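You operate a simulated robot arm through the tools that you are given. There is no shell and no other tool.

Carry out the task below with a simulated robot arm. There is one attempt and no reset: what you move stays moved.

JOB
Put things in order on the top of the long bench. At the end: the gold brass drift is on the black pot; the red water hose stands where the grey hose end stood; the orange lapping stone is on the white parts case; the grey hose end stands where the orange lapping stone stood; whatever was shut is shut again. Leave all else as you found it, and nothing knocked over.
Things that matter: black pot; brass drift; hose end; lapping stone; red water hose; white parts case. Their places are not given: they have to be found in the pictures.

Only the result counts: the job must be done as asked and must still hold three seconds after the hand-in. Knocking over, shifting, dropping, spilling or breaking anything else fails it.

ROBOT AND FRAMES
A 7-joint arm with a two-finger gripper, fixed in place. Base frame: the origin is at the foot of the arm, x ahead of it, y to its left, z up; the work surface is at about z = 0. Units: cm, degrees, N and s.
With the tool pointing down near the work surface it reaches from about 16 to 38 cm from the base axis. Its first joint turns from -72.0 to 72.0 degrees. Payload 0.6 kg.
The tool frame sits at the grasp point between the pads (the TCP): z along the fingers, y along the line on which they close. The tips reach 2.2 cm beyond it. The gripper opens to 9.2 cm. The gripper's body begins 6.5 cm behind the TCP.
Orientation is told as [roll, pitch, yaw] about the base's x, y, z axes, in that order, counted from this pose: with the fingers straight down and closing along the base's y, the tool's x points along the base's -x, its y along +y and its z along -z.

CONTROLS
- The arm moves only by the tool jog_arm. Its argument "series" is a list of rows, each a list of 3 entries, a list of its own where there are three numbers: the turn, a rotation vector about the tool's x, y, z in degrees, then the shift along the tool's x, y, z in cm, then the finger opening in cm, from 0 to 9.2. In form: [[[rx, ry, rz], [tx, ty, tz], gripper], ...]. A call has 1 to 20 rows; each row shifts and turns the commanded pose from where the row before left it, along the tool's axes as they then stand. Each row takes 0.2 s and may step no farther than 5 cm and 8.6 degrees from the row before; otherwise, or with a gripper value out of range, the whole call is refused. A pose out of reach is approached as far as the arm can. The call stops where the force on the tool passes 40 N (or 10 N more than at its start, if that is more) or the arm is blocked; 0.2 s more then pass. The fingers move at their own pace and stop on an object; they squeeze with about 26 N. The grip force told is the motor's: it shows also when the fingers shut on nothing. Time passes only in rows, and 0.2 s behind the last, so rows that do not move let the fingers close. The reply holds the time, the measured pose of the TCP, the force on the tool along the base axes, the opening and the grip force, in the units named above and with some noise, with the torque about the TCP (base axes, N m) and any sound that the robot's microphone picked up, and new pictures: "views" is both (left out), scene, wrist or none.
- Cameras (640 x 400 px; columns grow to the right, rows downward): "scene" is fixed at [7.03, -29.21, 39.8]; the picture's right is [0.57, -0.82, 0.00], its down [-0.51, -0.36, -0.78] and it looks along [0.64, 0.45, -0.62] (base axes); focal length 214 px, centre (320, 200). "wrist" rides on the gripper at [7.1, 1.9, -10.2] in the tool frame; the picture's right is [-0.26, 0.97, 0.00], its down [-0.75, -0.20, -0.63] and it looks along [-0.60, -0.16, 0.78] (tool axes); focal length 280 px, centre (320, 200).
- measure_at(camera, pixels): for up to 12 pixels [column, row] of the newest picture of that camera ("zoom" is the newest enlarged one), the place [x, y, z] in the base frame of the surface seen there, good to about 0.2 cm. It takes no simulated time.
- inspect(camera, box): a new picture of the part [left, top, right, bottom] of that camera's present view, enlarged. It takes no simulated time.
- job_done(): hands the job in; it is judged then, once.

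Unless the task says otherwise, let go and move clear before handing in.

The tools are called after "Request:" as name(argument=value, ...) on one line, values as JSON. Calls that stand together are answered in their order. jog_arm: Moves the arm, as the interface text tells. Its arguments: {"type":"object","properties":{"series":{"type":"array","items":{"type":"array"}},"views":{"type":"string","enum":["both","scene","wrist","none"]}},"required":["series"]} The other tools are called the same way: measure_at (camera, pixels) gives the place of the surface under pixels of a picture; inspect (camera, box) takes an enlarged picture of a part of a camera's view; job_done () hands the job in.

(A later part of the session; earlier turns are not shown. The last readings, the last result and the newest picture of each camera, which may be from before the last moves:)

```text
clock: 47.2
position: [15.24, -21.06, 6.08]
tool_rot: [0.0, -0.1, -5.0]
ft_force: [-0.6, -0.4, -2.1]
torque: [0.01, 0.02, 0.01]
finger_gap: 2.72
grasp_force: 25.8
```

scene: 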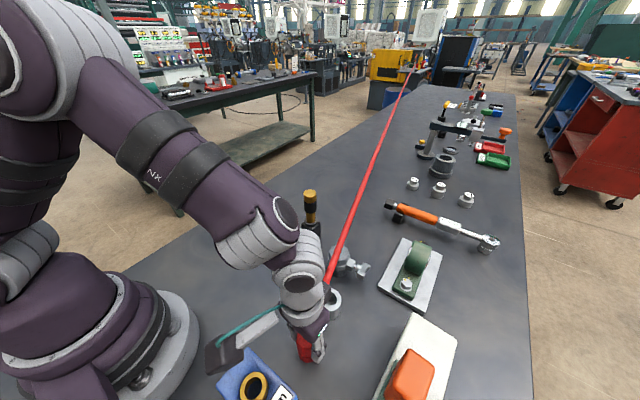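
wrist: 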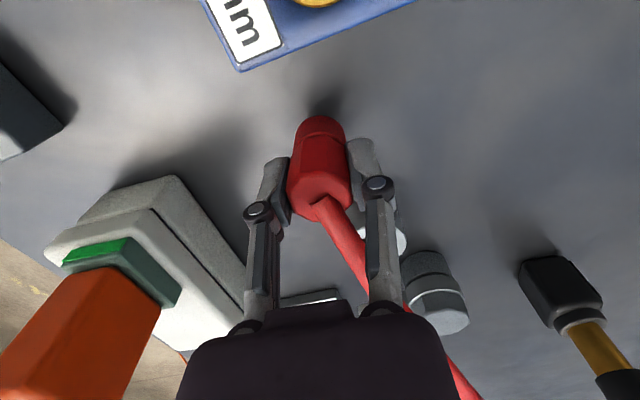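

It lifts freely (about 2 N). I'll carry it gently to the temporary spot near (16.2,-25.3), which swings the hose off the grey end.

Request:
jog_arm(series=[[[0, 0, 0], [-0.49, -1.02, -0.2], 1.6], [[0, 0, 0], [-0.49, -1.02, -0.2], 1.6], [[0, 0, 0], [-0.49, -1.02, 0], 1.6], [[0, 0, 0], [0, -1.02, 0], 1.6], [[0, 0, 0], [0, 0, 0], 1.6]])

```text
clock: 48.4
position: [16.18, -25.47, 6.33]
tool_rot: [0.0, -0.2, -5.1]
ft_force: [0.0, 0.2, -0.5]
torque: [-0.02, 0.01, 0.02]
finger_gap: 2.74
grasp_force: 26.4
```

scene: 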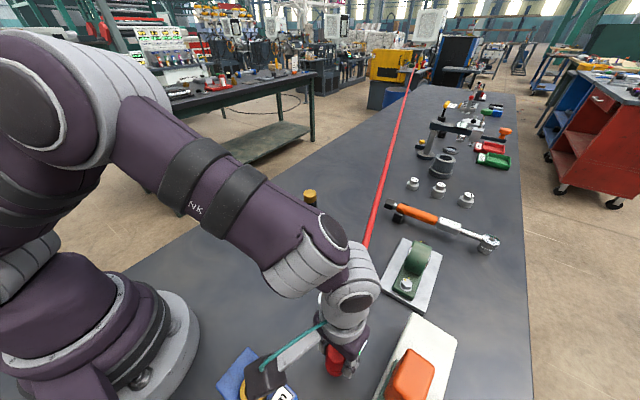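
wrist: 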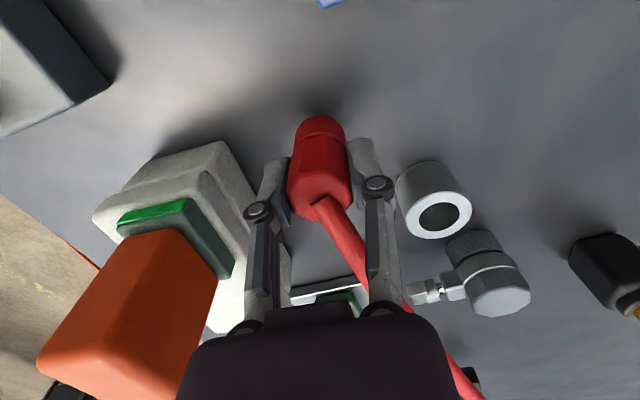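

The hose has swung clear of the grey end. I'll set the red fitting down here in small steps.

Request:
jog_arm(series=[[[0, 0, 0], [0, 0, 0.6], 1.6], [[0, 0, 0], [0, 0, 0.5], 1.6], [[0, 0, 0], [0, 0, 0.25], 1.6], [[0, 0, 0], [0, 0, 0], 1.6]], views="none")

Request:
jog_arm(series=[[[0, 0, 0], [0, 0, 0.15], 1.6], [[0, 0, 0], [0, 0, 0], 1.6]], views="none")

Request:
jog_arm(series=[[[0, 0, 0], [0, 0, 0.1], 1.6], [[0, 0, 0], [0, 0, 0], 1.6]], views="none")

```text
clock: 49.4
position: [16.1, -25.46, 5.12]
tool_rot: [0.0, -0.1, -5.0]
ft_force: [-0.1, -0.7, -0.7]
torque: [0.03, -0.02, 0.0]
finger_gap: 2.7
grasp_force: 26.6
```

```text
clock: 50.0
position: [16.05, -25.35, 5.14]
tool_rot: [0.1, -0.2, -5.0]
ft_force: [-0.4, 0.7, -1.6]
torque: [0.02, -0.02, 0.0]
finger_gap: 2.71
grasp_force: 26.0
```

```text
clock: 50.6
position: [16.22, -25.44, 5.06]
tool_rot: [0.0, -0.1, -4.9]
ft_force: [-0.3, -0.1, -0.2]
torque: [-0.02, 0.01, -0.01]
finger_gap: 2.7
grasp_force: 26.0
```

Request:
jog_arm(series=[[[0, 0, 0], [0, 0, 0.15], 1.6], [[0, 0, 0], [0, 0, 0], 1.6]], views="none")

Request:
jog_arm(series=[[[0, 0, 0], [0, 0, 0.1], 1.6], [[0, 0, 0], [0, 0, 0], 1.6]], views="none")

```text
clock: 51.2
position: [16.2, -25.46, 4.67]
tool_rot: [0.0, -0.1, -5.0]
ft_force: [-0.2, 1.1, -0.3]
torque: [0.01, -0.01, -0.02]
finger_gap: 2.7
grasp_force: 26.1
```

```text
clock: 51.8
position: [16.23, -25.4, 4.83]
tool_rot: [0.0, -0.1, -5.1]
ft_force: [-0.2, 0.3, -1.1]
torque: [-0.01, 0.04, -0.03]
finger_gap: 2.71
grasp_force: 25.8
```

Request:
jog_arm(series=[[[0, 0, 0], [0, 0, 0.1], 1.6], [[0, 0, 0], [0, 0, 0], 1.6]], views="none")

Request:
jog_arm(series=[[[0, 0, 0], [0, 0, 0.1], 1.6], [[0, 0, 0], [0, 0, 0], 1.6]], views="wrist")

```text
clock: 52.4
position: [16.16, -25.42, 4.58]
tool_rot: [0.0, -0.1, -5.0]
ft_force: [0.3, 1.2, 5.6]
torque: [-0.01, 0.0, -0.02]
finger_gap: 2.67
grasp_force: 26.2
```

```text
clock: 53.0
position: [16.21, -25.44, 4.57]
tool_rot: [0.0, -0.1, -5.0]
ft_force: [-6.9, 10.5, 35.1]
torque: [0.3, 0.16, -0.05]
finger_gap: 2.71
grasp_force: 25.4
```

wrist: 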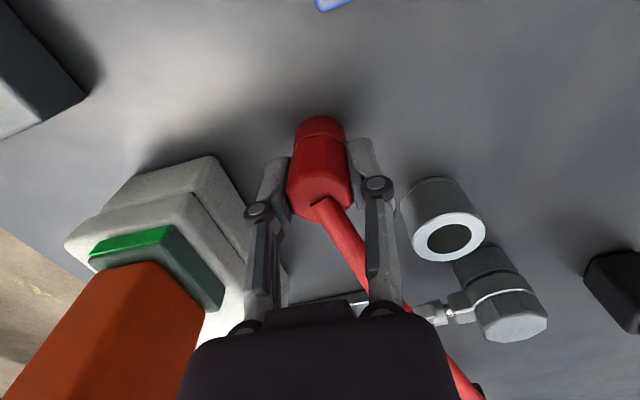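

Firm contact with the bench (35 N, a touch much). I'll back off 0.15 cm and then open.

Request:
jog_arm(series=[[[0, 0, 0], [0, 0, -0.12], 1.6], [[0, 0, 0], [0, 0, 0], 1.6]], views="none")

Request:
jog_arm(series=[[[0, 0, 0], [0, 0, 0], 3.2], [[0, 0, 0], [0, 0, 0], 5], [[0, 0, 0], [0, 0, 0], 5]])

```text
clock: 53.6
position: [16.22, -25.38, 4.62]
tool_rot: [0.0, -0.1, -5.0]
ft_force: [1.1, 0.0, -1.1]
torque: [-0.02, -0.01, -0.01]
finger_gap: 2.68
grasp_force: 25.9
```

```text
clock: 54.4
position: [16.17, -25.44, 4.57]
tool_rot: [0.1, -0.1, -5.0]
ft_force: [1.1, 0.9, 0.2]
torque: [0.0, 0.0, 0.0]
finger_gap: 4.99
grasp_force: 0.1
```

scene: 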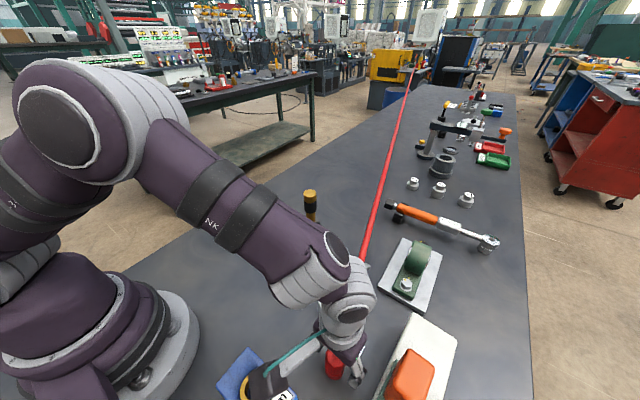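
wrist: 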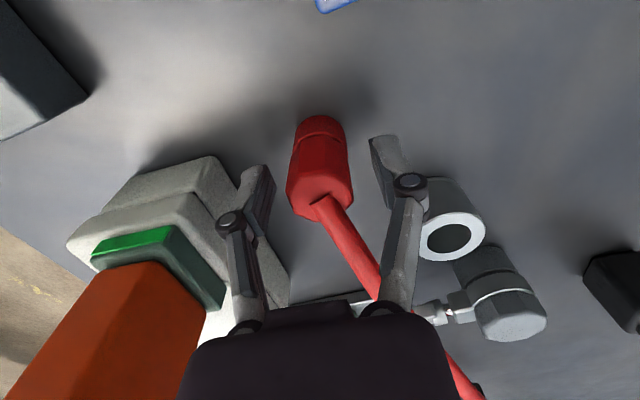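

The red fitting stands on its own. I'll rise straight up, then move over the grey fitting for a clear look.

Request:
jog_arm(series=[[[0, 0, 0], [0, 0, -2], 5], [[0, 0, 0], [0, 0, -3], 5], [[0, 0, 0], [0, 0, -4], 5], [[0, 0, 0], [0, 0, -4], 5], [[0, 0, 0], [-2, 3, 0], 5], [[0, 0, 0], [-2, 3, 0], 5], [[0, 0, 0], [-2, 3, 0], 5], [[0, 0, 0], [-2, 1, 0], 5], [[0, 0, 0], [0, 0, 0], 5]])

```text
clock: 56.4
position: [24.65, -16.33, 17.63]
tool_rot: [0.0, -0.1, -5.0]
ft_force: [-0.2, 0.1, 0.2]
torque: [0.02, -0.01, 0.0]
finger_gap: 5.0
grasp_force: 0.0
```

scene: 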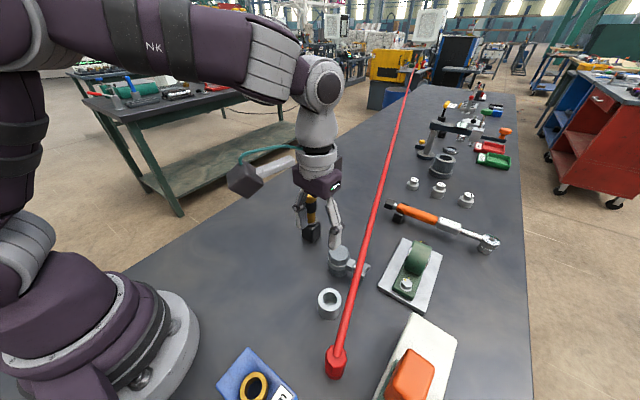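
wrist: 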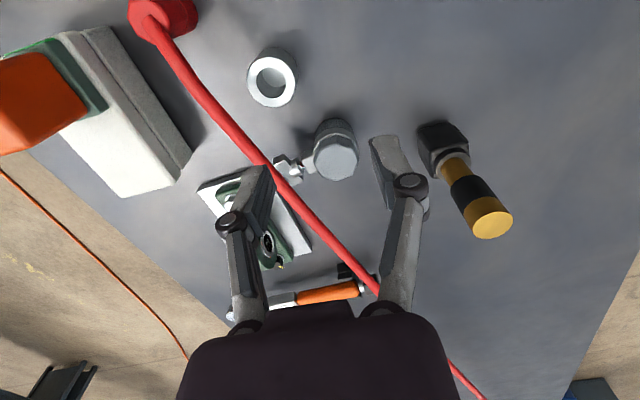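

Request:
inspect(camera="wrist", box=[250, 100, 370, 200])

Request:
measure_at(camera="zoom", pixels=[[345, 205], [410, 195], [410, 145], [300, 175], [320, 250], [380, 260], [385, 120], [360, 60], [260, 190], [200, 180], [180, 210], [220, 160]])

Request:
inspect(camera="scene", box=[315, 235, 379, 285])

```text
4.00 times, centred on (310, 150) of wrist
```

zoom: 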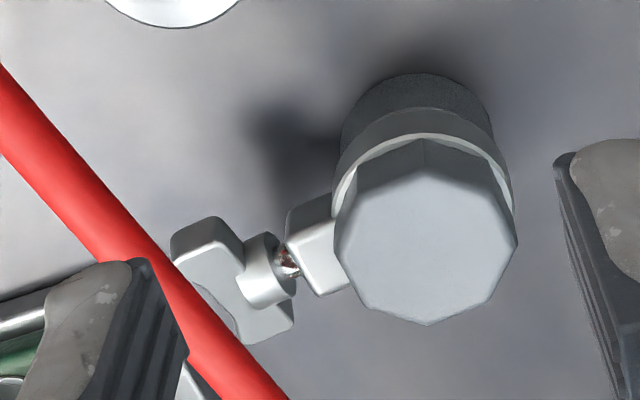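

```text
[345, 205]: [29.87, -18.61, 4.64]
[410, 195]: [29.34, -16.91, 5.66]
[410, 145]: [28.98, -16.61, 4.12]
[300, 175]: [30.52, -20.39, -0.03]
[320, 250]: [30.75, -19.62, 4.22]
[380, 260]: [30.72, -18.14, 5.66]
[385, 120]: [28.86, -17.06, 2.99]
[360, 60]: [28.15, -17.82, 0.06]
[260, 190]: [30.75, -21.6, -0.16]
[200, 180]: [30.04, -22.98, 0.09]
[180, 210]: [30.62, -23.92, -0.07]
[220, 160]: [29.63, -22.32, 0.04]
```

```text
8.00 times, centred on (347, 260) of scene
```

zoom: 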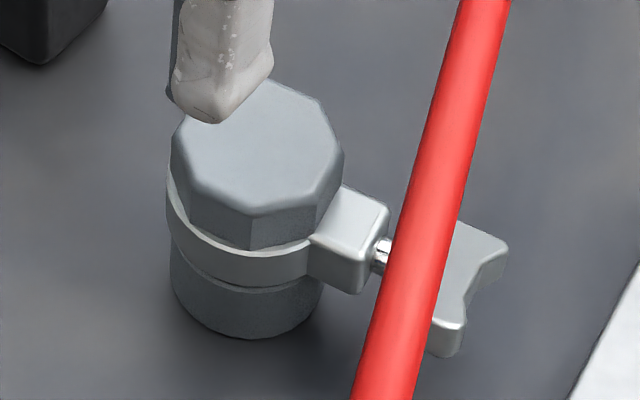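

The grey head is now open from above. I'll measure its vertices to get centre and orientation.

Request:
inspect(camera="wrist", box=[300, 110, 370, 190])

Request:
measure_at(camera="wrist", pixels=[[317, 159], [358, 159], [337, 178], [337, 160], [354, 172], [321, 173], [337, 140], [356, 147], [300, 158], [285, 165], [296, 180], [283, 160]])

Request:
measure_at(camera="scene", pixels=[[329, 253], [341, 246], [350, 255], [341, 263], [333, 247], [349, 248], [345, 265], [352, 263], [356, 262], [360, 270], [365, 268], [340, 274]])

```text
5.00 times, centred on (335, 150) of wrist
```

zoom: 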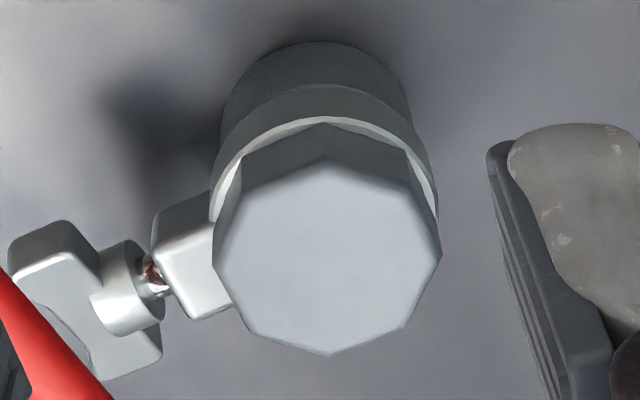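

```text
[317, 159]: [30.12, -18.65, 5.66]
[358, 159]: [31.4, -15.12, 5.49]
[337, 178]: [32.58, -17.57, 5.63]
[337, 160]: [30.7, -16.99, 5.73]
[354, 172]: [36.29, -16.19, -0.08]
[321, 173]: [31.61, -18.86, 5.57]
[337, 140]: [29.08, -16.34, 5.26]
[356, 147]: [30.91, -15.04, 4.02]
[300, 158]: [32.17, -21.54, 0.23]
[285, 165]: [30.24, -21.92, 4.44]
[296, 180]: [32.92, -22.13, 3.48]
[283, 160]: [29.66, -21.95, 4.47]
```

```text
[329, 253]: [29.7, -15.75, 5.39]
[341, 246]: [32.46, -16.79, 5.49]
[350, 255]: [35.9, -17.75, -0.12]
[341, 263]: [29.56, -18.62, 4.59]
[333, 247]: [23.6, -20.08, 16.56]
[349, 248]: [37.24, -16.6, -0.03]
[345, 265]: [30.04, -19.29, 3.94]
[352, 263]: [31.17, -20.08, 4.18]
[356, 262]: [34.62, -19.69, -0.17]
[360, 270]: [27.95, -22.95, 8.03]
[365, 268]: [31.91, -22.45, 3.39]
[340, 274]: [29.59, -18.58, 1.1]
```

The grey head centres at about (30.8,-16.9), radius ≈1.85, with faces at 3°/93° and the wing along -87°. I'll check the band's and block's heights before choosing the grasp.

Request:
measure_at(camera="scene", pixels=[[339, 254], [337, 265], [337, 267], [337, 269], [337, 271], [337, 274], [352, 258], [353, 260], [351, 267], [355, 260], [366, 264], [362, 282]])

Request:
measure_at(camera="zoom", pixels=[[190, 230], [225, 220], [175, 280], [200, 310], [60, 235], [90, 340], [140, 300], [230, 170], [420, 160], [327, 255], [150, 270], [300, 100]])

```text
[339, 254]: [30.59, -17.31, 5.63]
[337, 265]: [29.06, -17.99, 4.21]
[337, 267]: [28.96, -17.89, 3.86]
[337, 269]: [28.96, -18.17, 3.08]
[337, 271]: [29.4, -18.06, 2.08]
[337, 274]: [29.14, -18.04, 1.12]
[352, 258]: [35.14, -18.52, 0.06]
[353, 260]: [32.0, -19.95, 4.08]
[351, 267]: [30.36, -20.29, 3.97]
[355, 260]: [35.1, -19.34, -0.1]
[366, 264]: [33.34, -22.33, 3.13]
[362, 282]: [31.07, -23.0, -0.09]
```

```text
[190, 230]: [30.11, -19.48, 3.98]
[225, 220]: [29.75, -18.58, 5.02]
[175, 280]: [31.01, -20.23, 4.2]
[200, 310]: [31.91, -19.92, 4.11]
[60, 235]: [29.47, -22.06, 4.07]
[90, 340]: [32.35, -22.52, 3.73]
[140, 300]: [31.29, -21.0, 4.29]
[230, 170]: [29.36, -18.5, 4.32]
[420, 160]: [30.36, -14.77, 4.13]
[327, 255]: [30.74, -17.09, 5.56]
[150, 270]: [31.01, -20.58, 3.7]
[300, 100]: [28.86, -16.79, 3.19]
```

The band spans z≈2.3–4.0 and the block tops at 4.1, leaving the octagon free from 4.1 to 5.65. I'll turn the hand so it closes along x with the camera on the −y side, away from the drift.

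Request:
jog_arm(series=[[[0, 0, -8], [0, 0, 0], 6], [[0, 0, -8], [0, 0, 0], 6], [[0, 0, -8], [0, 0, 0], 6], [[0, 0, -8], [0, 0, 0], 6], [[0, 0, -8], [0, 0, 0], 6], [[0, 0, -8], [0, 0, 0], 6], [[0, 0, -8], [0, 0, 0], 6], [[0, 0, -8], [0, 0, 0], 6], [[0, 0, -8], [0, 0, 0], 6], [[0, 0, -8], [0, 0, 0], 6], [[0, 0, -8], [0, 0, 0], 6], [[0, 0, -8], [0, 0, 0], 6], [[0, 0, -2], [0, 0, 0], 6], [[0, 0, 0], [0, 0, 0], 6]])

```text
clock: 59.4
position: [24.97, -16.09, 17.6]
tool_rot: [-0.1, 0.0, 93.1]
ft_force: [-0.4, 0.0, -0.3]
torque: [0.01, 0.0, 0.0]
finger_gap: 6.02
grasp_force: 0.0
```

scene: 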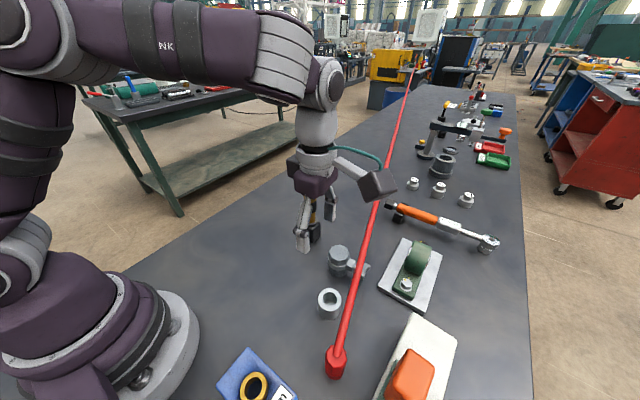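
wrist: 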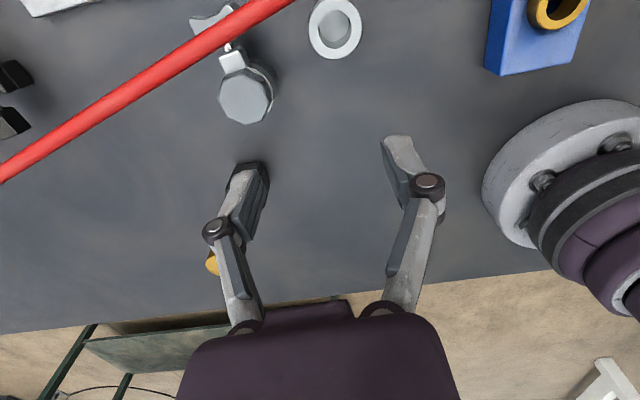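

Request:
inspect(camera="wrist", box=[190, 0, 300, 130])

Request:
measure_at(camera="wrist", pixels=[[245, 98], [222, 97], [268, 97], [245, 80], [245, 120], [232, 58], [210, 25], [240, 10], [225, 22], [160, 65], [255, 15], [70, 130]])

```text
3.08 times, centred on (245, 65) of wrist
```

zoom: 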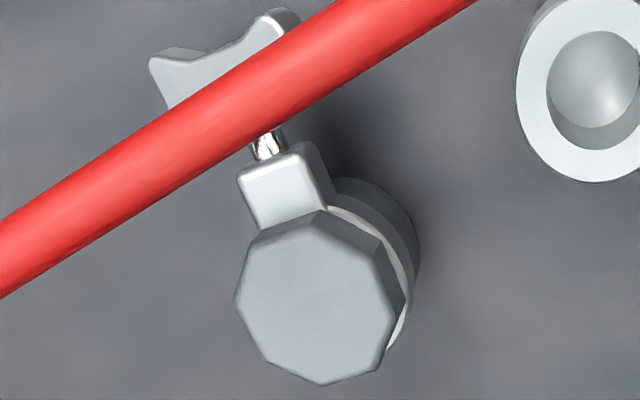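

```text
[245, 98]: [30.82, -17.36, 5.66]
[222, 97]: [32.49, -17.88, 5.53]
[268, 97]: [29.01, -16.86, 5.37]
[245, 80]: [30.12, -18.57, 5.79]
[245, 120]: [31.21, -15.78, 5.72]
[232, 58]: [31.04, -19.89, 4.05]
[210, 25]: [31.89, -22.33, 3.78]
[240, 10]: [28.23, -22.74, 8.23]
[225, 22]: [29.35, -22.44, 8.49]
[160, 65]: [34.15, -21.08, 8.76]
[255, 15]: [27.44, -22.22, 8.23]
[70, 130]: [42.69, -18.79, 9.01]
```

The octagon centre averages (30.72,-17.2). I'll move over it and descend to just above.

Request:
jog_arm(series=[[[0, 0, 0], [0.7, -2.84, 0], 6], [[0, 0, 0], [0.71, -2.84, 0], 6], [[0, 0, 0], [0, 0, 3.5], 6], [[0, 0, 0], [0, 0, 3.8], 6], [[0, 0, 0], [0, 0, 0], 6]])

Request:
inspect(camera="wrist", box=[230, 70, 410, 210])

```text
clock: 60.6
position: [30.74, -17.13, 10.28]
tool_rot: [-0.1, 0.0, 93.0]
ft_force: [0.2, 0.8, 0.3]
torque: [0.01, -0.01, -0.02]
finger_gap: 6.0
grasp_force: 0.0
```

scene: 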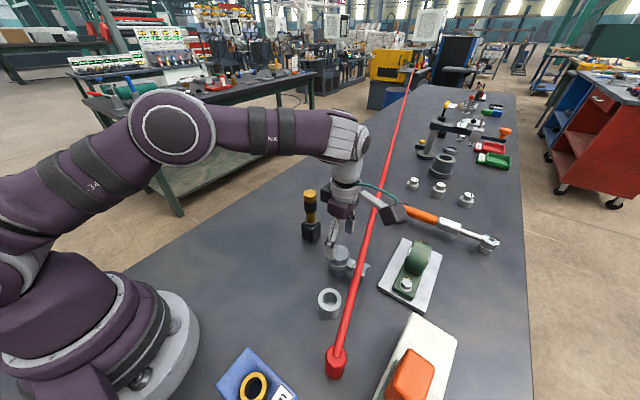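
wrist: 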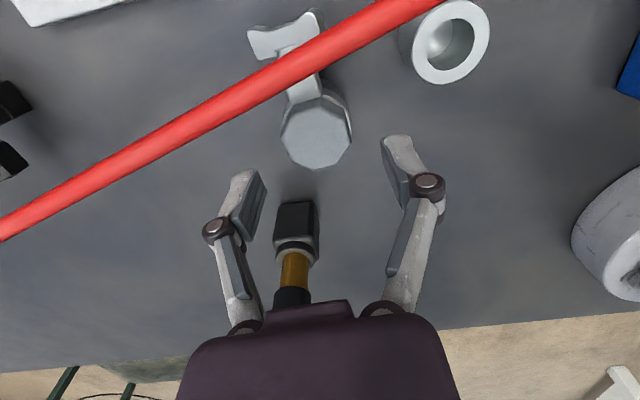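

```text
2.86 times, centred on (320, 140) of wrist
```

zoom: 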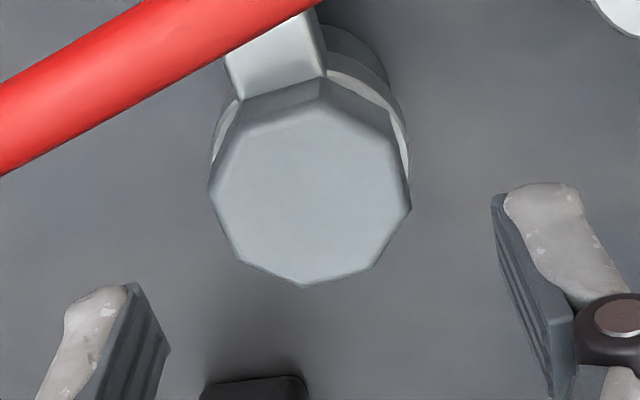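

The octagon is centred between the open fingers. I'll descend to TCP z≈6.4 so the tips stop just above the band.

Request:
jog_arm(series=[[[0, 0, 0], [0, 0, 1.5], 6], [[0, 0, 0], [0, 0, 1.5], 6], [[0, 0, 0], [0, 0, 0.8], 6], [[0, 0, 0], [0, 0, 0], 6]])

Request:
inspect(camera="wrist", box=[230, 70, 410, 210])

Request:
inspect(camera="scene", box=[310, 225, 380, 285])

```text
clock: 61.6
position: [30.83, -17.29, 6.56]
tool_rot: [-0.2, 0.0, 92.9]
ft_force: [0.4, 0.0, -0.5]
torque: [0.01, -0.01, 0.01]
finger_gap: 5.99
grasp_force: 0.0
```

scene: 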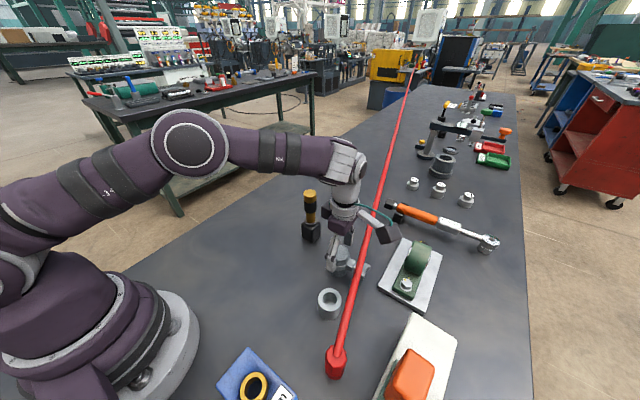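
wrist: 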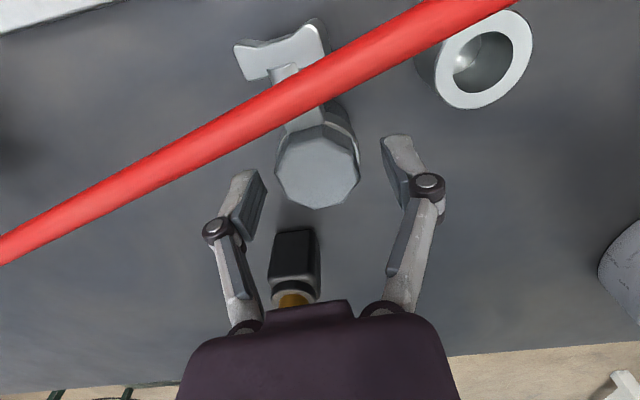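

```text
2.86 times, centred on (320, 140) of wrist
```

zoom: 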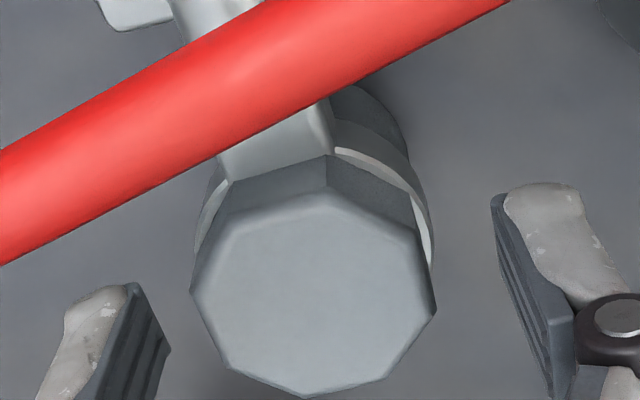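

```text
6.67 times, centred on (345, 255) of scene
```

zoom: 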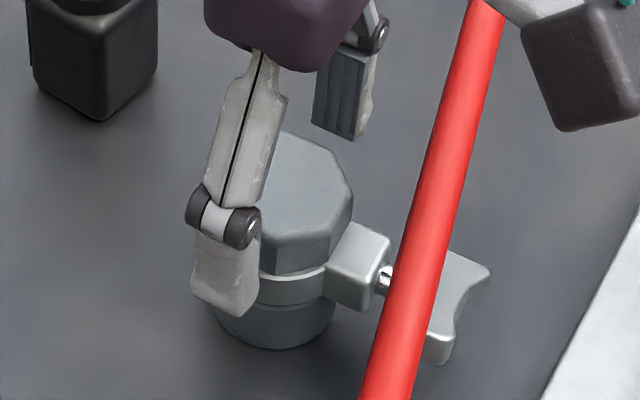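

The fingers straddle the octagon above the band. Closing gently now.

Request:
jog_arm(series=[[[0, 0, 0], [0, 0, 0.05], 4.6], [[0, 0, 0], [0, 0, 0], 3.2], [[0, 0, 0], [0, 0, 0], 2.5], [[0, 0, 0], [0, 0, 0], 2.5]])

Request:
inspect(camera="scene", box=[310, 225, 380, 285])

```text
clock: 62.6
position: [30.87, -17.14, 6.67]
tool_rot: [-0.2, 0.1, 93.0]
ft_force: [8.9, 0.1, 11.9]
torque: [-0.04, -0.33, 0.02]
finger_gap: 3.93
grasp_force: 25.8
```

scene: 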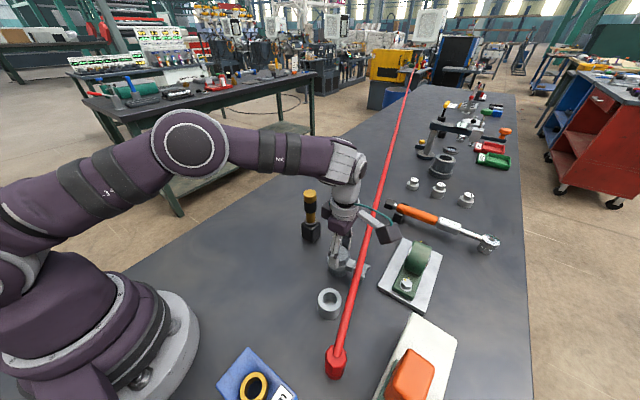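
wrist: 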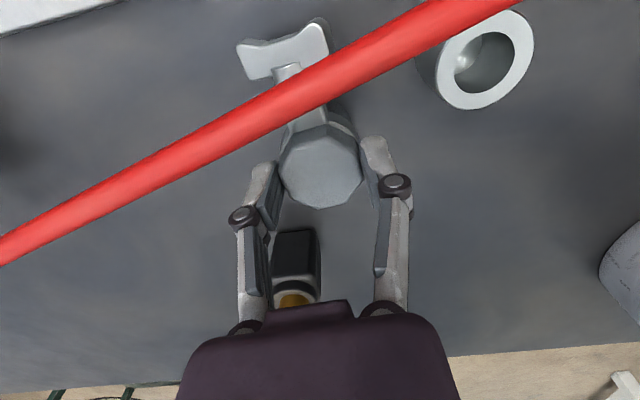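

```text
6.67 times, centred on (345, 255) of scene
```

zoom: 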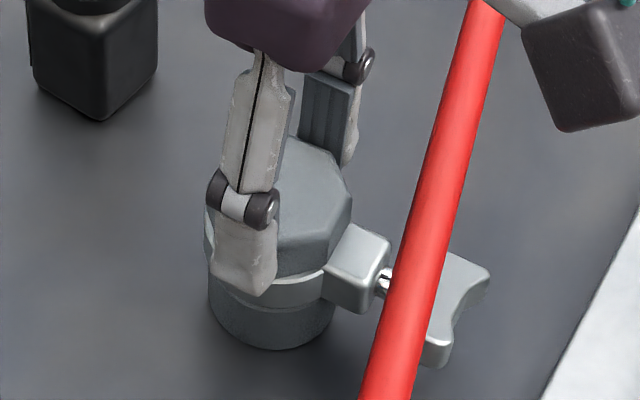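

The gap is 3.93 with fz≈12 N and fx≈9 N, so a fingertip is probably bearing on the band, and the fitting didn't yield sideways. I'll open slightly, raise 0.3 cm and shift toward centre before re-gripping.

Request:
jog_arm(series=[[[0, 0, 0], [0, 0, 0], 5], [[0, 0, 0], [0, 0, -0.25], 5], [[0, 0, 0], [0, 0, 0], 5]])

Request:
inspect(camera="wrist", box=[230, 70, 410, 210])

Request:
measure_at(camera="wrist", pixels=[[318, 168], [280, 168], [357, 168], [318, 145], [318, 205], [295, 108], [345, 115], [352, 140], [283, 140]])

```text
clock: 63.4
position: [30.65, -17.2, 6.71]
tool_rot: [-0.1, -0.1, 92.9]
ft_force: [0.4, 0.3, -0.3]
torque: [-0.02, 0.01, 0.0]
finger_gap: 5.01
grasp_force: 0.0
```

scene: 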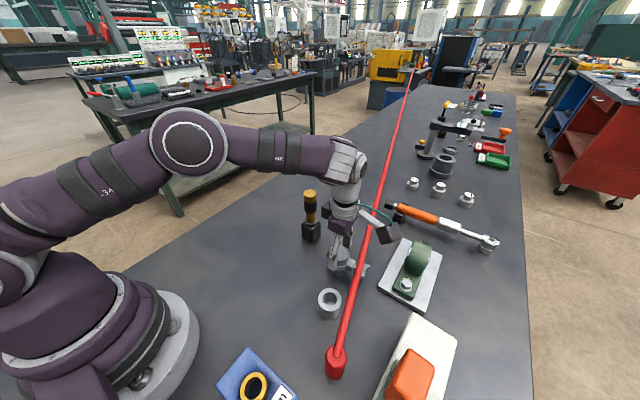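
wrist: 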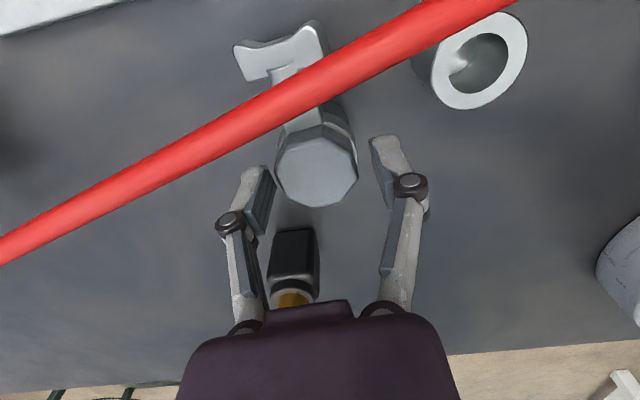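

```text
2.86 times, centred on (320, 140) of wrist
```

zoom: 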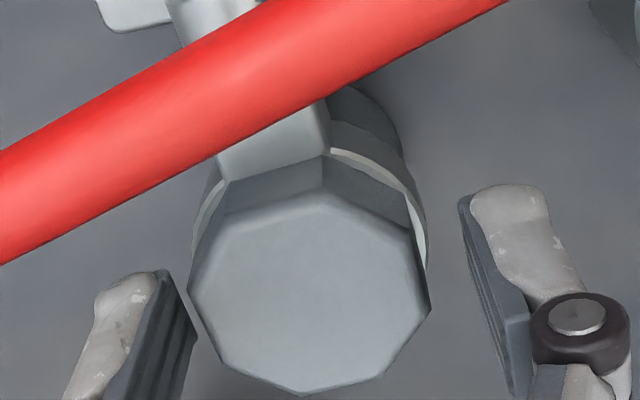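

```text
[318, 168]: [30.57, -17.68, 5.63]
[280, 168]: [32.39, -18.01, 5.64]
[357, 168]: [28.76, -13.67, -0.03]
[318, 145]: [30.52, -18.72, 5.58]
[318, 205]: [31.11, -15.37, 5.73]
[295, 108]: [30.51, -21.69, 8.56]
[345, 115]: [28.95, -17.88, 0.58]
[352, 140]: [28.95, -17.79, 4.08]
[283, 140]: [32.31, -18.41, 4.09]
```

Request:
measure_at(camera="zoom", pixels=[[196, 288], [424, 303], [230, 220], [406, 230], [224, 358], [380, 365], [300, 385], [325, 200], [310, 292]])

```text
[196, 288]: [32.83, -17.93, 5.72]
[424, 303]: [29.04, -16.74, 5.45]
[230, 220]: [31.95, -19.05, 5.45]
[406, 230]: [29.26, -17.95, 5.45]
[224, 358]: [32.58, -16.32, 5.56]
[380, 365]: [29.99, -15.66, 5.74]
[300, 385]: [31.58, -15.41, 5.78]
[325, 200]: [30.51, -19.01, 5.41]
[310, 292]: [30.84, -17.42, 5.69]
```

The octagon centre is (30.95,-17.25), about 0.2 cm in +x of the hand. I'll shift accordingly and close again.

Request:
jog_arm(series=[[[0, 0, 0], [0, -0.2, 0], 5], [[0, 0, 0], [0, 0, 0], 5], [[0, 0, 0], [0, 0, 0], 3.8], [[0, 0, 0], [0, 0, 0], 2.8], [[0, 0, 0], [0, 0, 0], 2.8], [[0, 0, 0], [0, 0, 0], 2.8]], views="wrist")

```text
clock: 64.8
position: [30.91, -17.32, 6.81]
tool_rot: [-0.3, -0.1, 92.9]
ft_force: [2.5, -0.3, 5.9]
torque: [0.03, -0.08, -0.02]
finger_gap: 3.94
grasp_force: 26.1
```

wrist: 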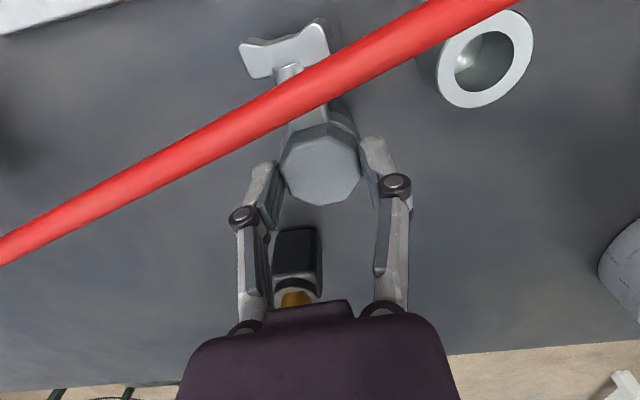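

Gripped on the flats at 3.94 cm with low side force. I'll try a very small lift (0.15 cm) to see whether it is held down.

Request:
jog_arm(series=[[[0, 0, 0], [0, 0, -0.15], 2.8], [[0, 0, 0], [0, 0, 0], 2.8]], views="none")

Request:
jog_arm(series=[[[0, 0, 0], [0, 0, -0.1], 2.8], [[0, 0, 0], [0, 0, 0], 2.8]], views="wrist")

```text
clock: 65.4
position: [31.0, -17.43, 6.94]
tool_rot: [-0.1, 0.0, 93.0]
ft_force: [-0.5, -0.3, 0.9]
torque: [0.04, -0.03, 0.0]
finger_gap: 3.95
grasp_force: 25.5
```

```text
clock: 66.0
position: [30.99, -17.26, 7.07]
tool_rot: [-0.1, 0.0, 93.0]
ft_force: [0.2, -0.3, -2.7]
torque: [0.02, -0.02, 0.02]
finger_gap: 3.93
grasp_force: 26.2
```

wrist: 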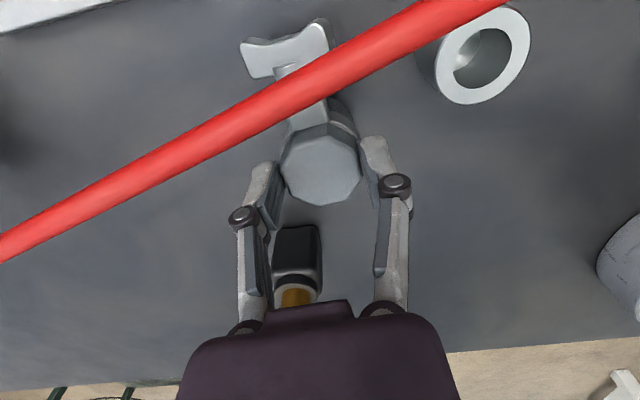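

fz is only -2.7 N after 0.25 cm. I'll lift 0.2 cm more and look from the side.

Request:
jog_arm(series=[[[0, 0, 0], [0, 0, -0.1], 2.8], [[0, 0, 0], [0, 0, 0], 2.8]], views="none")

Request:
jog_arm(series=[[[0, 0, 0], [0, 0, -0.1], 2.8], [[0, 0, 0], [0, 0, 0], 2.8]], views="both")

Request:
inspect(camera="scene", box=[310, 225, 380, 285])

```text
clock: 66.6
position: [30.99, -17.22, 7.08]
tool_rot: [-0.1, 0.1, 93.0]
ft_force: [-0.1, 0.3, -1.7]
torque: [0.01, 0.02, -0.01]
finger_gap: 3.91
grasp_force: 25.5
```

```text
clock: 67.2
position: [31.04, -17.2, 7.26]
tool_rot: [-0.1, 0.0, 92.9]
ft_force: [0.0, -0.2, -2.4]
torque: [0.03, 0.01, -0.04]
finger_gap: 3.94
grasp_force: 25.9
```

scene: 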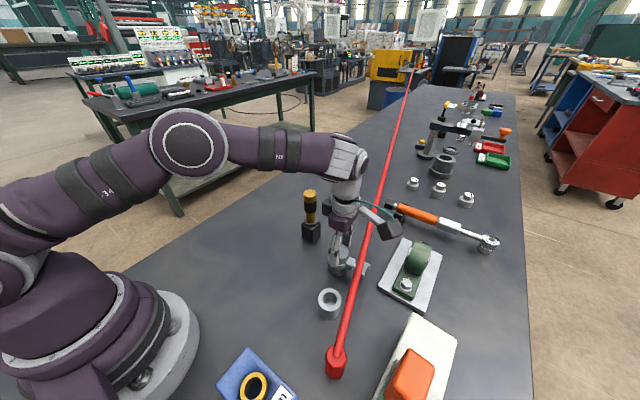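
wrist: 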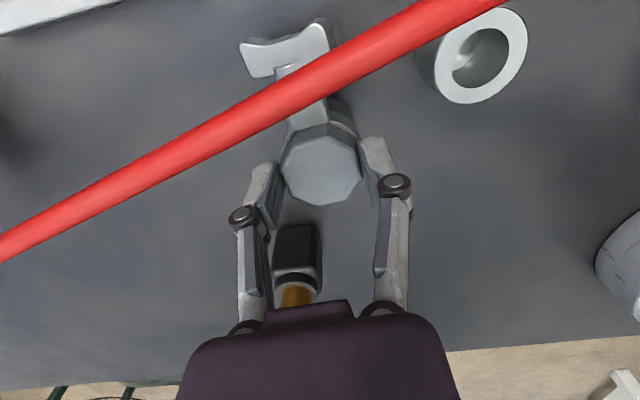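

```text
6.67 times, centred on (345, 255) of scene
```

zoom: 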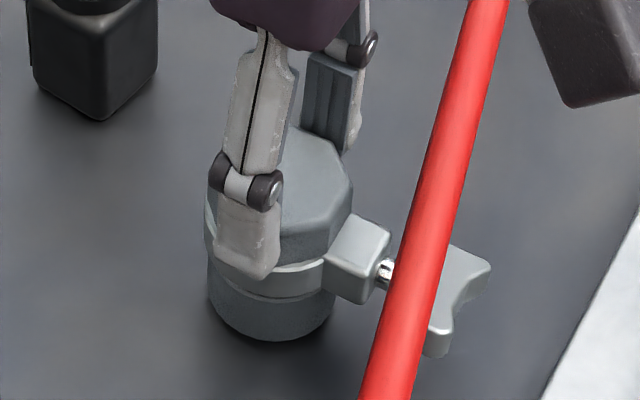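

The whole unit (octagon, band and wing) lifts freely at about 2.4 N, so it isn't clamped. The wing still lies under the hose (z≈8), so I'll lift only 1 cm more, slide it out toward +y, and stop to check.

Request:
jog_arm(series=[[[0, 0, 0], [0, 0, -0.5], 2.8], [[0, 0, 0], [0, 0, -0.4], 2.8], [[0, 0, 0], [-1, 0.4, 0], 2.8], [[0, 0, 0], [-1.2, 0.4, 0], 2.8], [[0, 0, 0], [-1.2, 0.5, 0], 2.8], [[0, 0, 0], [-1.2, 0.5, 0], 2.8], [[0, 0, 0], [0, 0, 0], 2.8]])

Request:
inspect(camera="scene", box=[300, 200, 390, 290])

```text
clock: 68.8
position: [28.78, -12.54, 8.12]
tool_rot: [-0.1, 0.1, 93.0]
ft_force: [0.1, -0.4, -1.4]
torque: [0.02, 0.02, 0.03]
finger_gap: 3.93
grasp_force: 26.0
```

scene: 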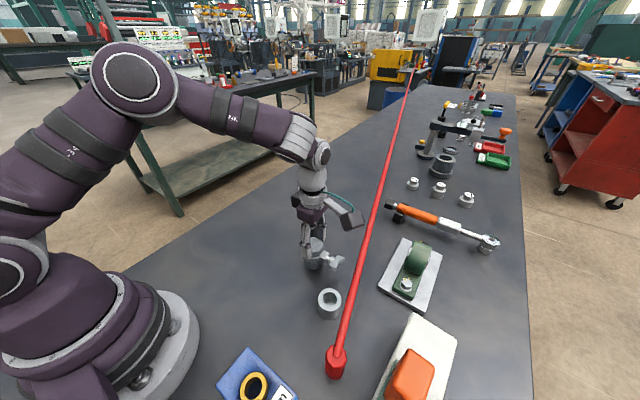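
wrist: 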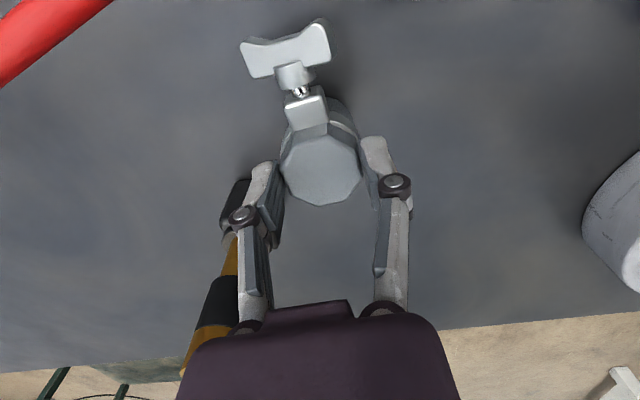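

```text
4.44 times, centred on (345, 245) of scene
```

zoom: 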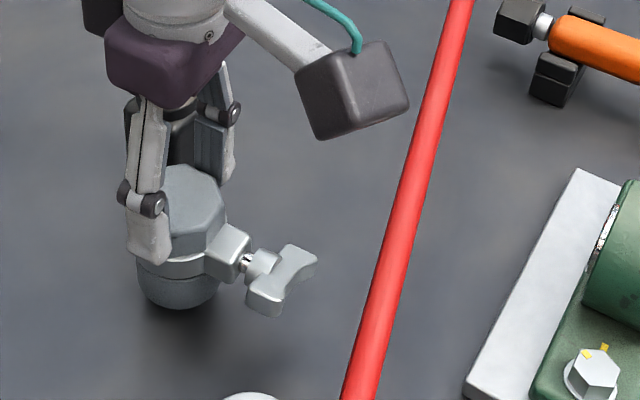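

The grey end is clear of the hose. I'll raise it while moving inward, away from the drift, then swing across at height.

Request:
jog_arm(series=[[[0, 0, 0], [0, 1.5, -2.5], 2.8], [[0, 0, 0], [0, 1.5, -3], 2.8], [[0, 0, 0], [0, 1.5, -3], 2.8], [[0, 0, 0], [0, 0.5, -3], 2.8], [[0, 0, 0], [-3.5, 0, -1], 2.8], [[0, 0, 0], [-3.5, 0, 0], 2.8], [[0, 0, 0], [-3.5, 0, 0], 2.8], [[0, 0, 0], [-3.5, 0, 0], 2.8], [[0, 0, 0], [-3.5, 0, 0], 2.8], [[0, 0, 0], [-3.5, 0, 0], 2.8], [[0, 0, 0], [0, -3, 0], 2.8], [[0, 0, 0], [0, -3, 0], 2.8], [[0, 0, 0], [0, 0, 0], 2.8]])

```text
clock: 71.6
position: [28.73, 8.28, 20.43]
tool_rot: [-0.2, 0.0, 93.0]
ft_force: [1.3, -0.6, -1.2]
torque: [-0.01, 0.0, 0.0]
finger_gap: 3.94
grasp_force: 25.8
```

scene: 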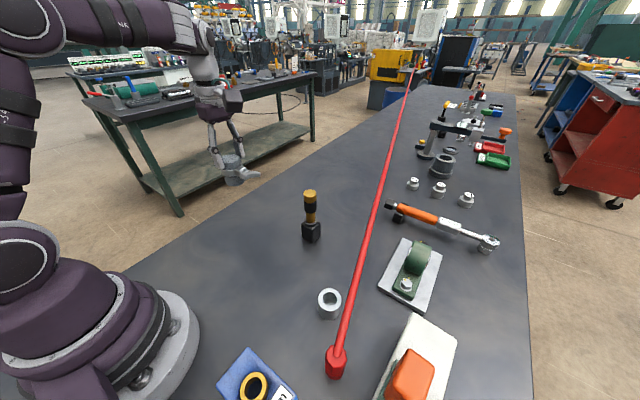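
wrist: 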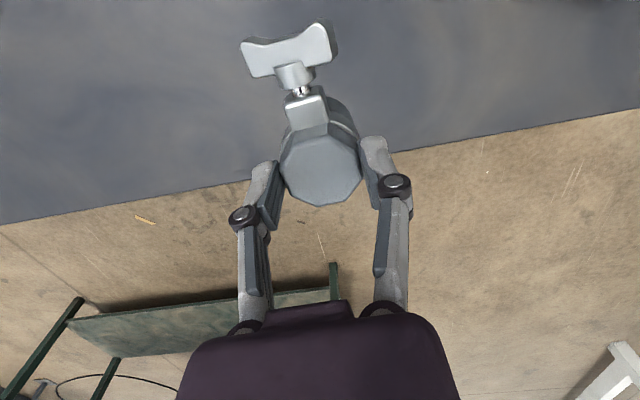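

I'll move to the stone's old spot (33.0,8.7) and lower to about 1.5 cm above the bench.

Request:
jog_arm(series=[[[0, 0, 0], [-0.1, -2.15, 0], 2.8], [[0, 0, 0], [-0.1, -2.15, 0], 2.8], [[0, 0, 0], [0, 0, 3], 2.8], [[0, 0, 0], [0, 0, 3], 2.8], [[0, 0, 0], [0, 0, 3], 2.8], [[0, 0, 0], [0, 0, 2.2], 2.8], [[0, 0, 0], [0, 0, 0], 2.8]])

Request:
inspect(camera="scene", box=[220, 160, 310, 250])

```text
clock: 73.2
position: [33.19, 8.76, 9.32]
tool_rot: [-0.1, 0.0, 93.0]
ft_force: [0.4, -0.6, -2.2]
torque: [-0.03, -0.01, -0.01]
finger_gap: 3.9
grasp_force: 25.6
```

scene: 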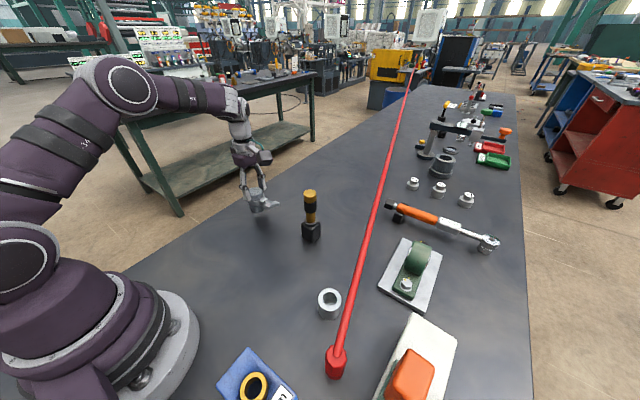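
wrist: 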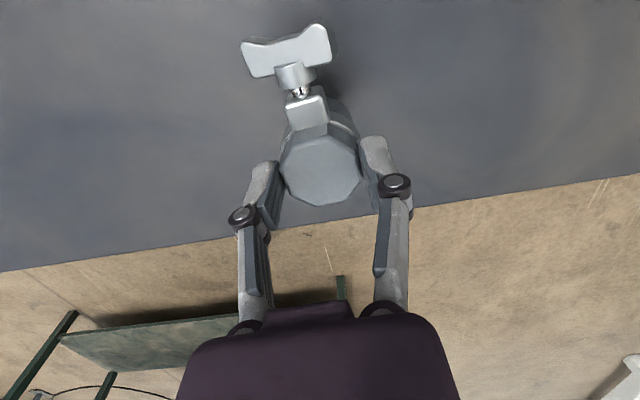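

```text
4.44 times, centred on (265, 205) of scene
```

zoom: 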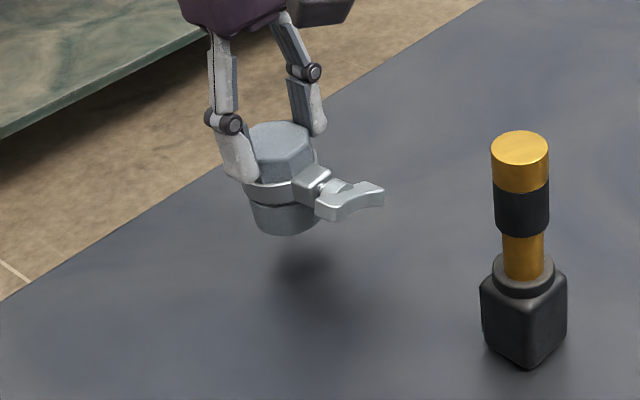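

Request:
measure_at(camera="wrist", pixels=[[320, 165], [283, 163], [357, 170], [320, 138], [320, 200], [300, 220], [340, 215]])

Request:
measure_at(camera="zoom", pixels=[[285, 235], [280, 140], [250, 140], [318, 145], [285, 200], [255, 225]])

```text
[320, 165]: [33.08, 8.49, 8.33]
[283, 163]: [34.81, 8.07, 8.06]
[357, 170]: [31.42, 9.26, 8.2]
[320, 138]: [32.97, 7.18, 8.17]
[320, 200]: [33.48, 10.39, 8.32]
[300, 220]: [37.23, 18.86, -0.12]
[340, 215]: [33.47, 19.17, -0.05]
```

```text
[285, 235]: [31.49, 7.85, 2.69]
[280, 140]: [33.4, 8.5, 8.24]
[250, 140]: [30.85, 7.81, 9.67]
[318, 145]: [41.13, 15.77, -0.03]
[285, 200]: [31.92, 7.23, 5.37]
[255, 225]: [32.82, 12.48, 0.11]
```

The grey end's centre is (33.15,8.72), on target within 0.15 cm, with its bottom about 2.6 cm up. I'll lower it.

Request:
jog_arm(series=[[[0, 0, 0], [0, 0.12, 1], 2.8], [[0, 0, 0], [0, 0, 0.8], 2.8], [[0, 0, 0], [0, 0, 0.4], 2.8], [[0, 0, 0], [0, 0, 0], 2.8]], views="none")

Request:
jog_arm(series=[[[0, 0, 0], [0, 0, 0.12], 2.8], [[0, 0, 0], [0, 0, 0], 2.8]], views="none")

Request:
jog_arm(series=[[[0, 0, 0], [0, 0, 0.1], 2.8], [[0, 0, 0], [0, 0, 0], 2.8]], views="none")

```text
clock: 74.2
position: [32.97, 8.7, 7.08]
tool_rot: [-0.1, 0.0, 93.1]
ft_force: [-0.1, 0.3, -1.6]
torque: [-0.02, -0.02, -0.03]
finger_gap: 3.93
grasp_force: 26.2
```

```text
clock: 74.8
position: [33.05, 8.65, 7.0]
tool_rot: [-0.1, 0.0, 92.9]
ft_force: [-0.6, -0.3, -1.7]
torque: [0.02, -0.03, -0.01]
finger_gap: 3.93
grasp_force: 26.0
```

```text
clock: 75.4
position: [33.0, 8.74, 7.03]
tool_rot: [-0.1, 0.0, 93.0]
ft_force: [-0.2, -0.3, -1.9]
torque: [0.05, 0.01, 0.01]
finger_gap: 3.97
grasp_force: 25.8
```

Request:
jog_arm(series=[[[0, 0, 0], [0, 0, 0.1], 2.8], [[0, 0, 0], [0, 0, 0], 2.8]], views="none")

Request:
jog_arm(series=[[[0, 0, 0], [0, 0, 0.08], 2.8], [[0, 0, 0], [0, 0, 0], 2.8]], views="none")

```text
clock: 76.0
position: [33.02, 8.68, 6.81]
tool_rot: [-0.1, 0.0, 93.0]
ft_force: [-0.4, 0.0, -1.6]
torque: [0.04, -0.02, 0.0]
finger_gap: 3.92
grasp_force: 25.6
```

```text
clock: 76.6
position: [32.95, 8.8, 6.83]
tool_rot: [-0.3, 0.1, 93.0]
ft_force: [-4.4, -4.5, 20.4]
torque: [0.08, 0.49, 0.14]
finger_gap: 3.92
grasp_force: 26.0
```

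Contact (20 N). I'll back off slightly and open.

Request:
jog_arm(series=[[[0, 0, 0], [0, 0, -0.07], 2.8], [[0, 0, 0], [0, 0, 0], 2.8]], views="none")

Request:
jog_arm(series=[[[0, 0, 0], [0, 0, 0], 4.6], [[0, 0, 0], [0, 0, 0], 6], [[0, 0, 0], [0, 0, 0], 6]])

Request:
inspect(camera="scene", box=[220, 160, 310, 250])

```text
clock: 77.2
position: [33.02, 8.66, 6.73]
tool_rot: [0.0, 0.0, 93.0]
ft_force: [-8.5, -6.4, 11.1]
torque: [-0.26, 0.41, 0.03]
finger_gap: 3.91
grasp_force: 26.2
```

```text
clock: 78.0
position: [33.14, 8.78, 6.65]
tool_rot: [-0.1, 0.0, 93.1]
ft_force: [-0.1, 0.1, -0.4]
torque: [0.0, 0.01, 0.01]
finger_gap: 5.99
grasp_force: 0.1
```

scene: 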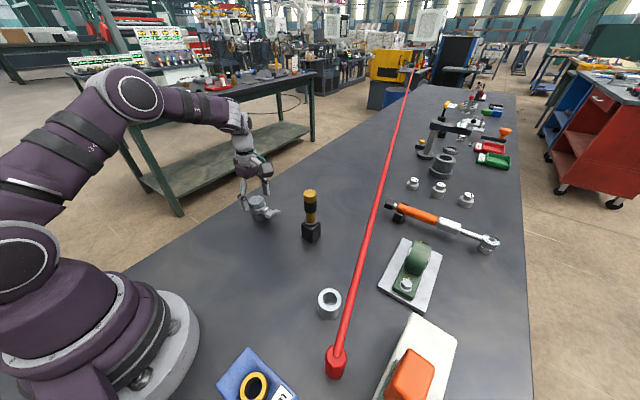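
wrist: 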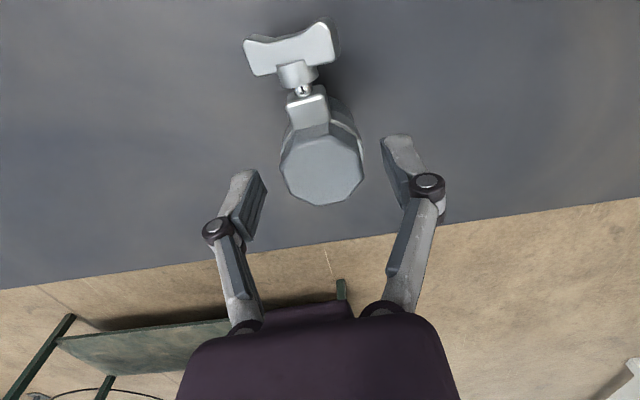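

```text
4.44 times, centred on (265, 205) of scene
```

zoom: 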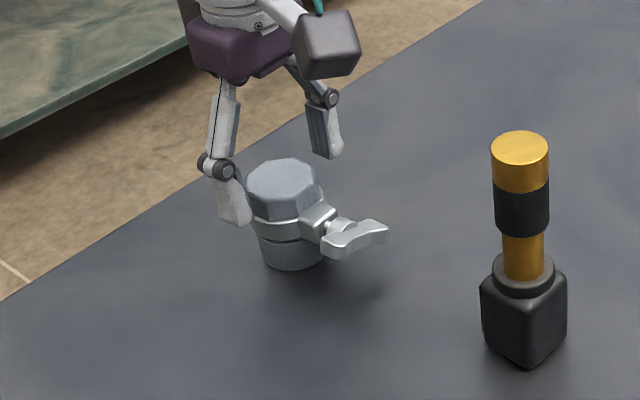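

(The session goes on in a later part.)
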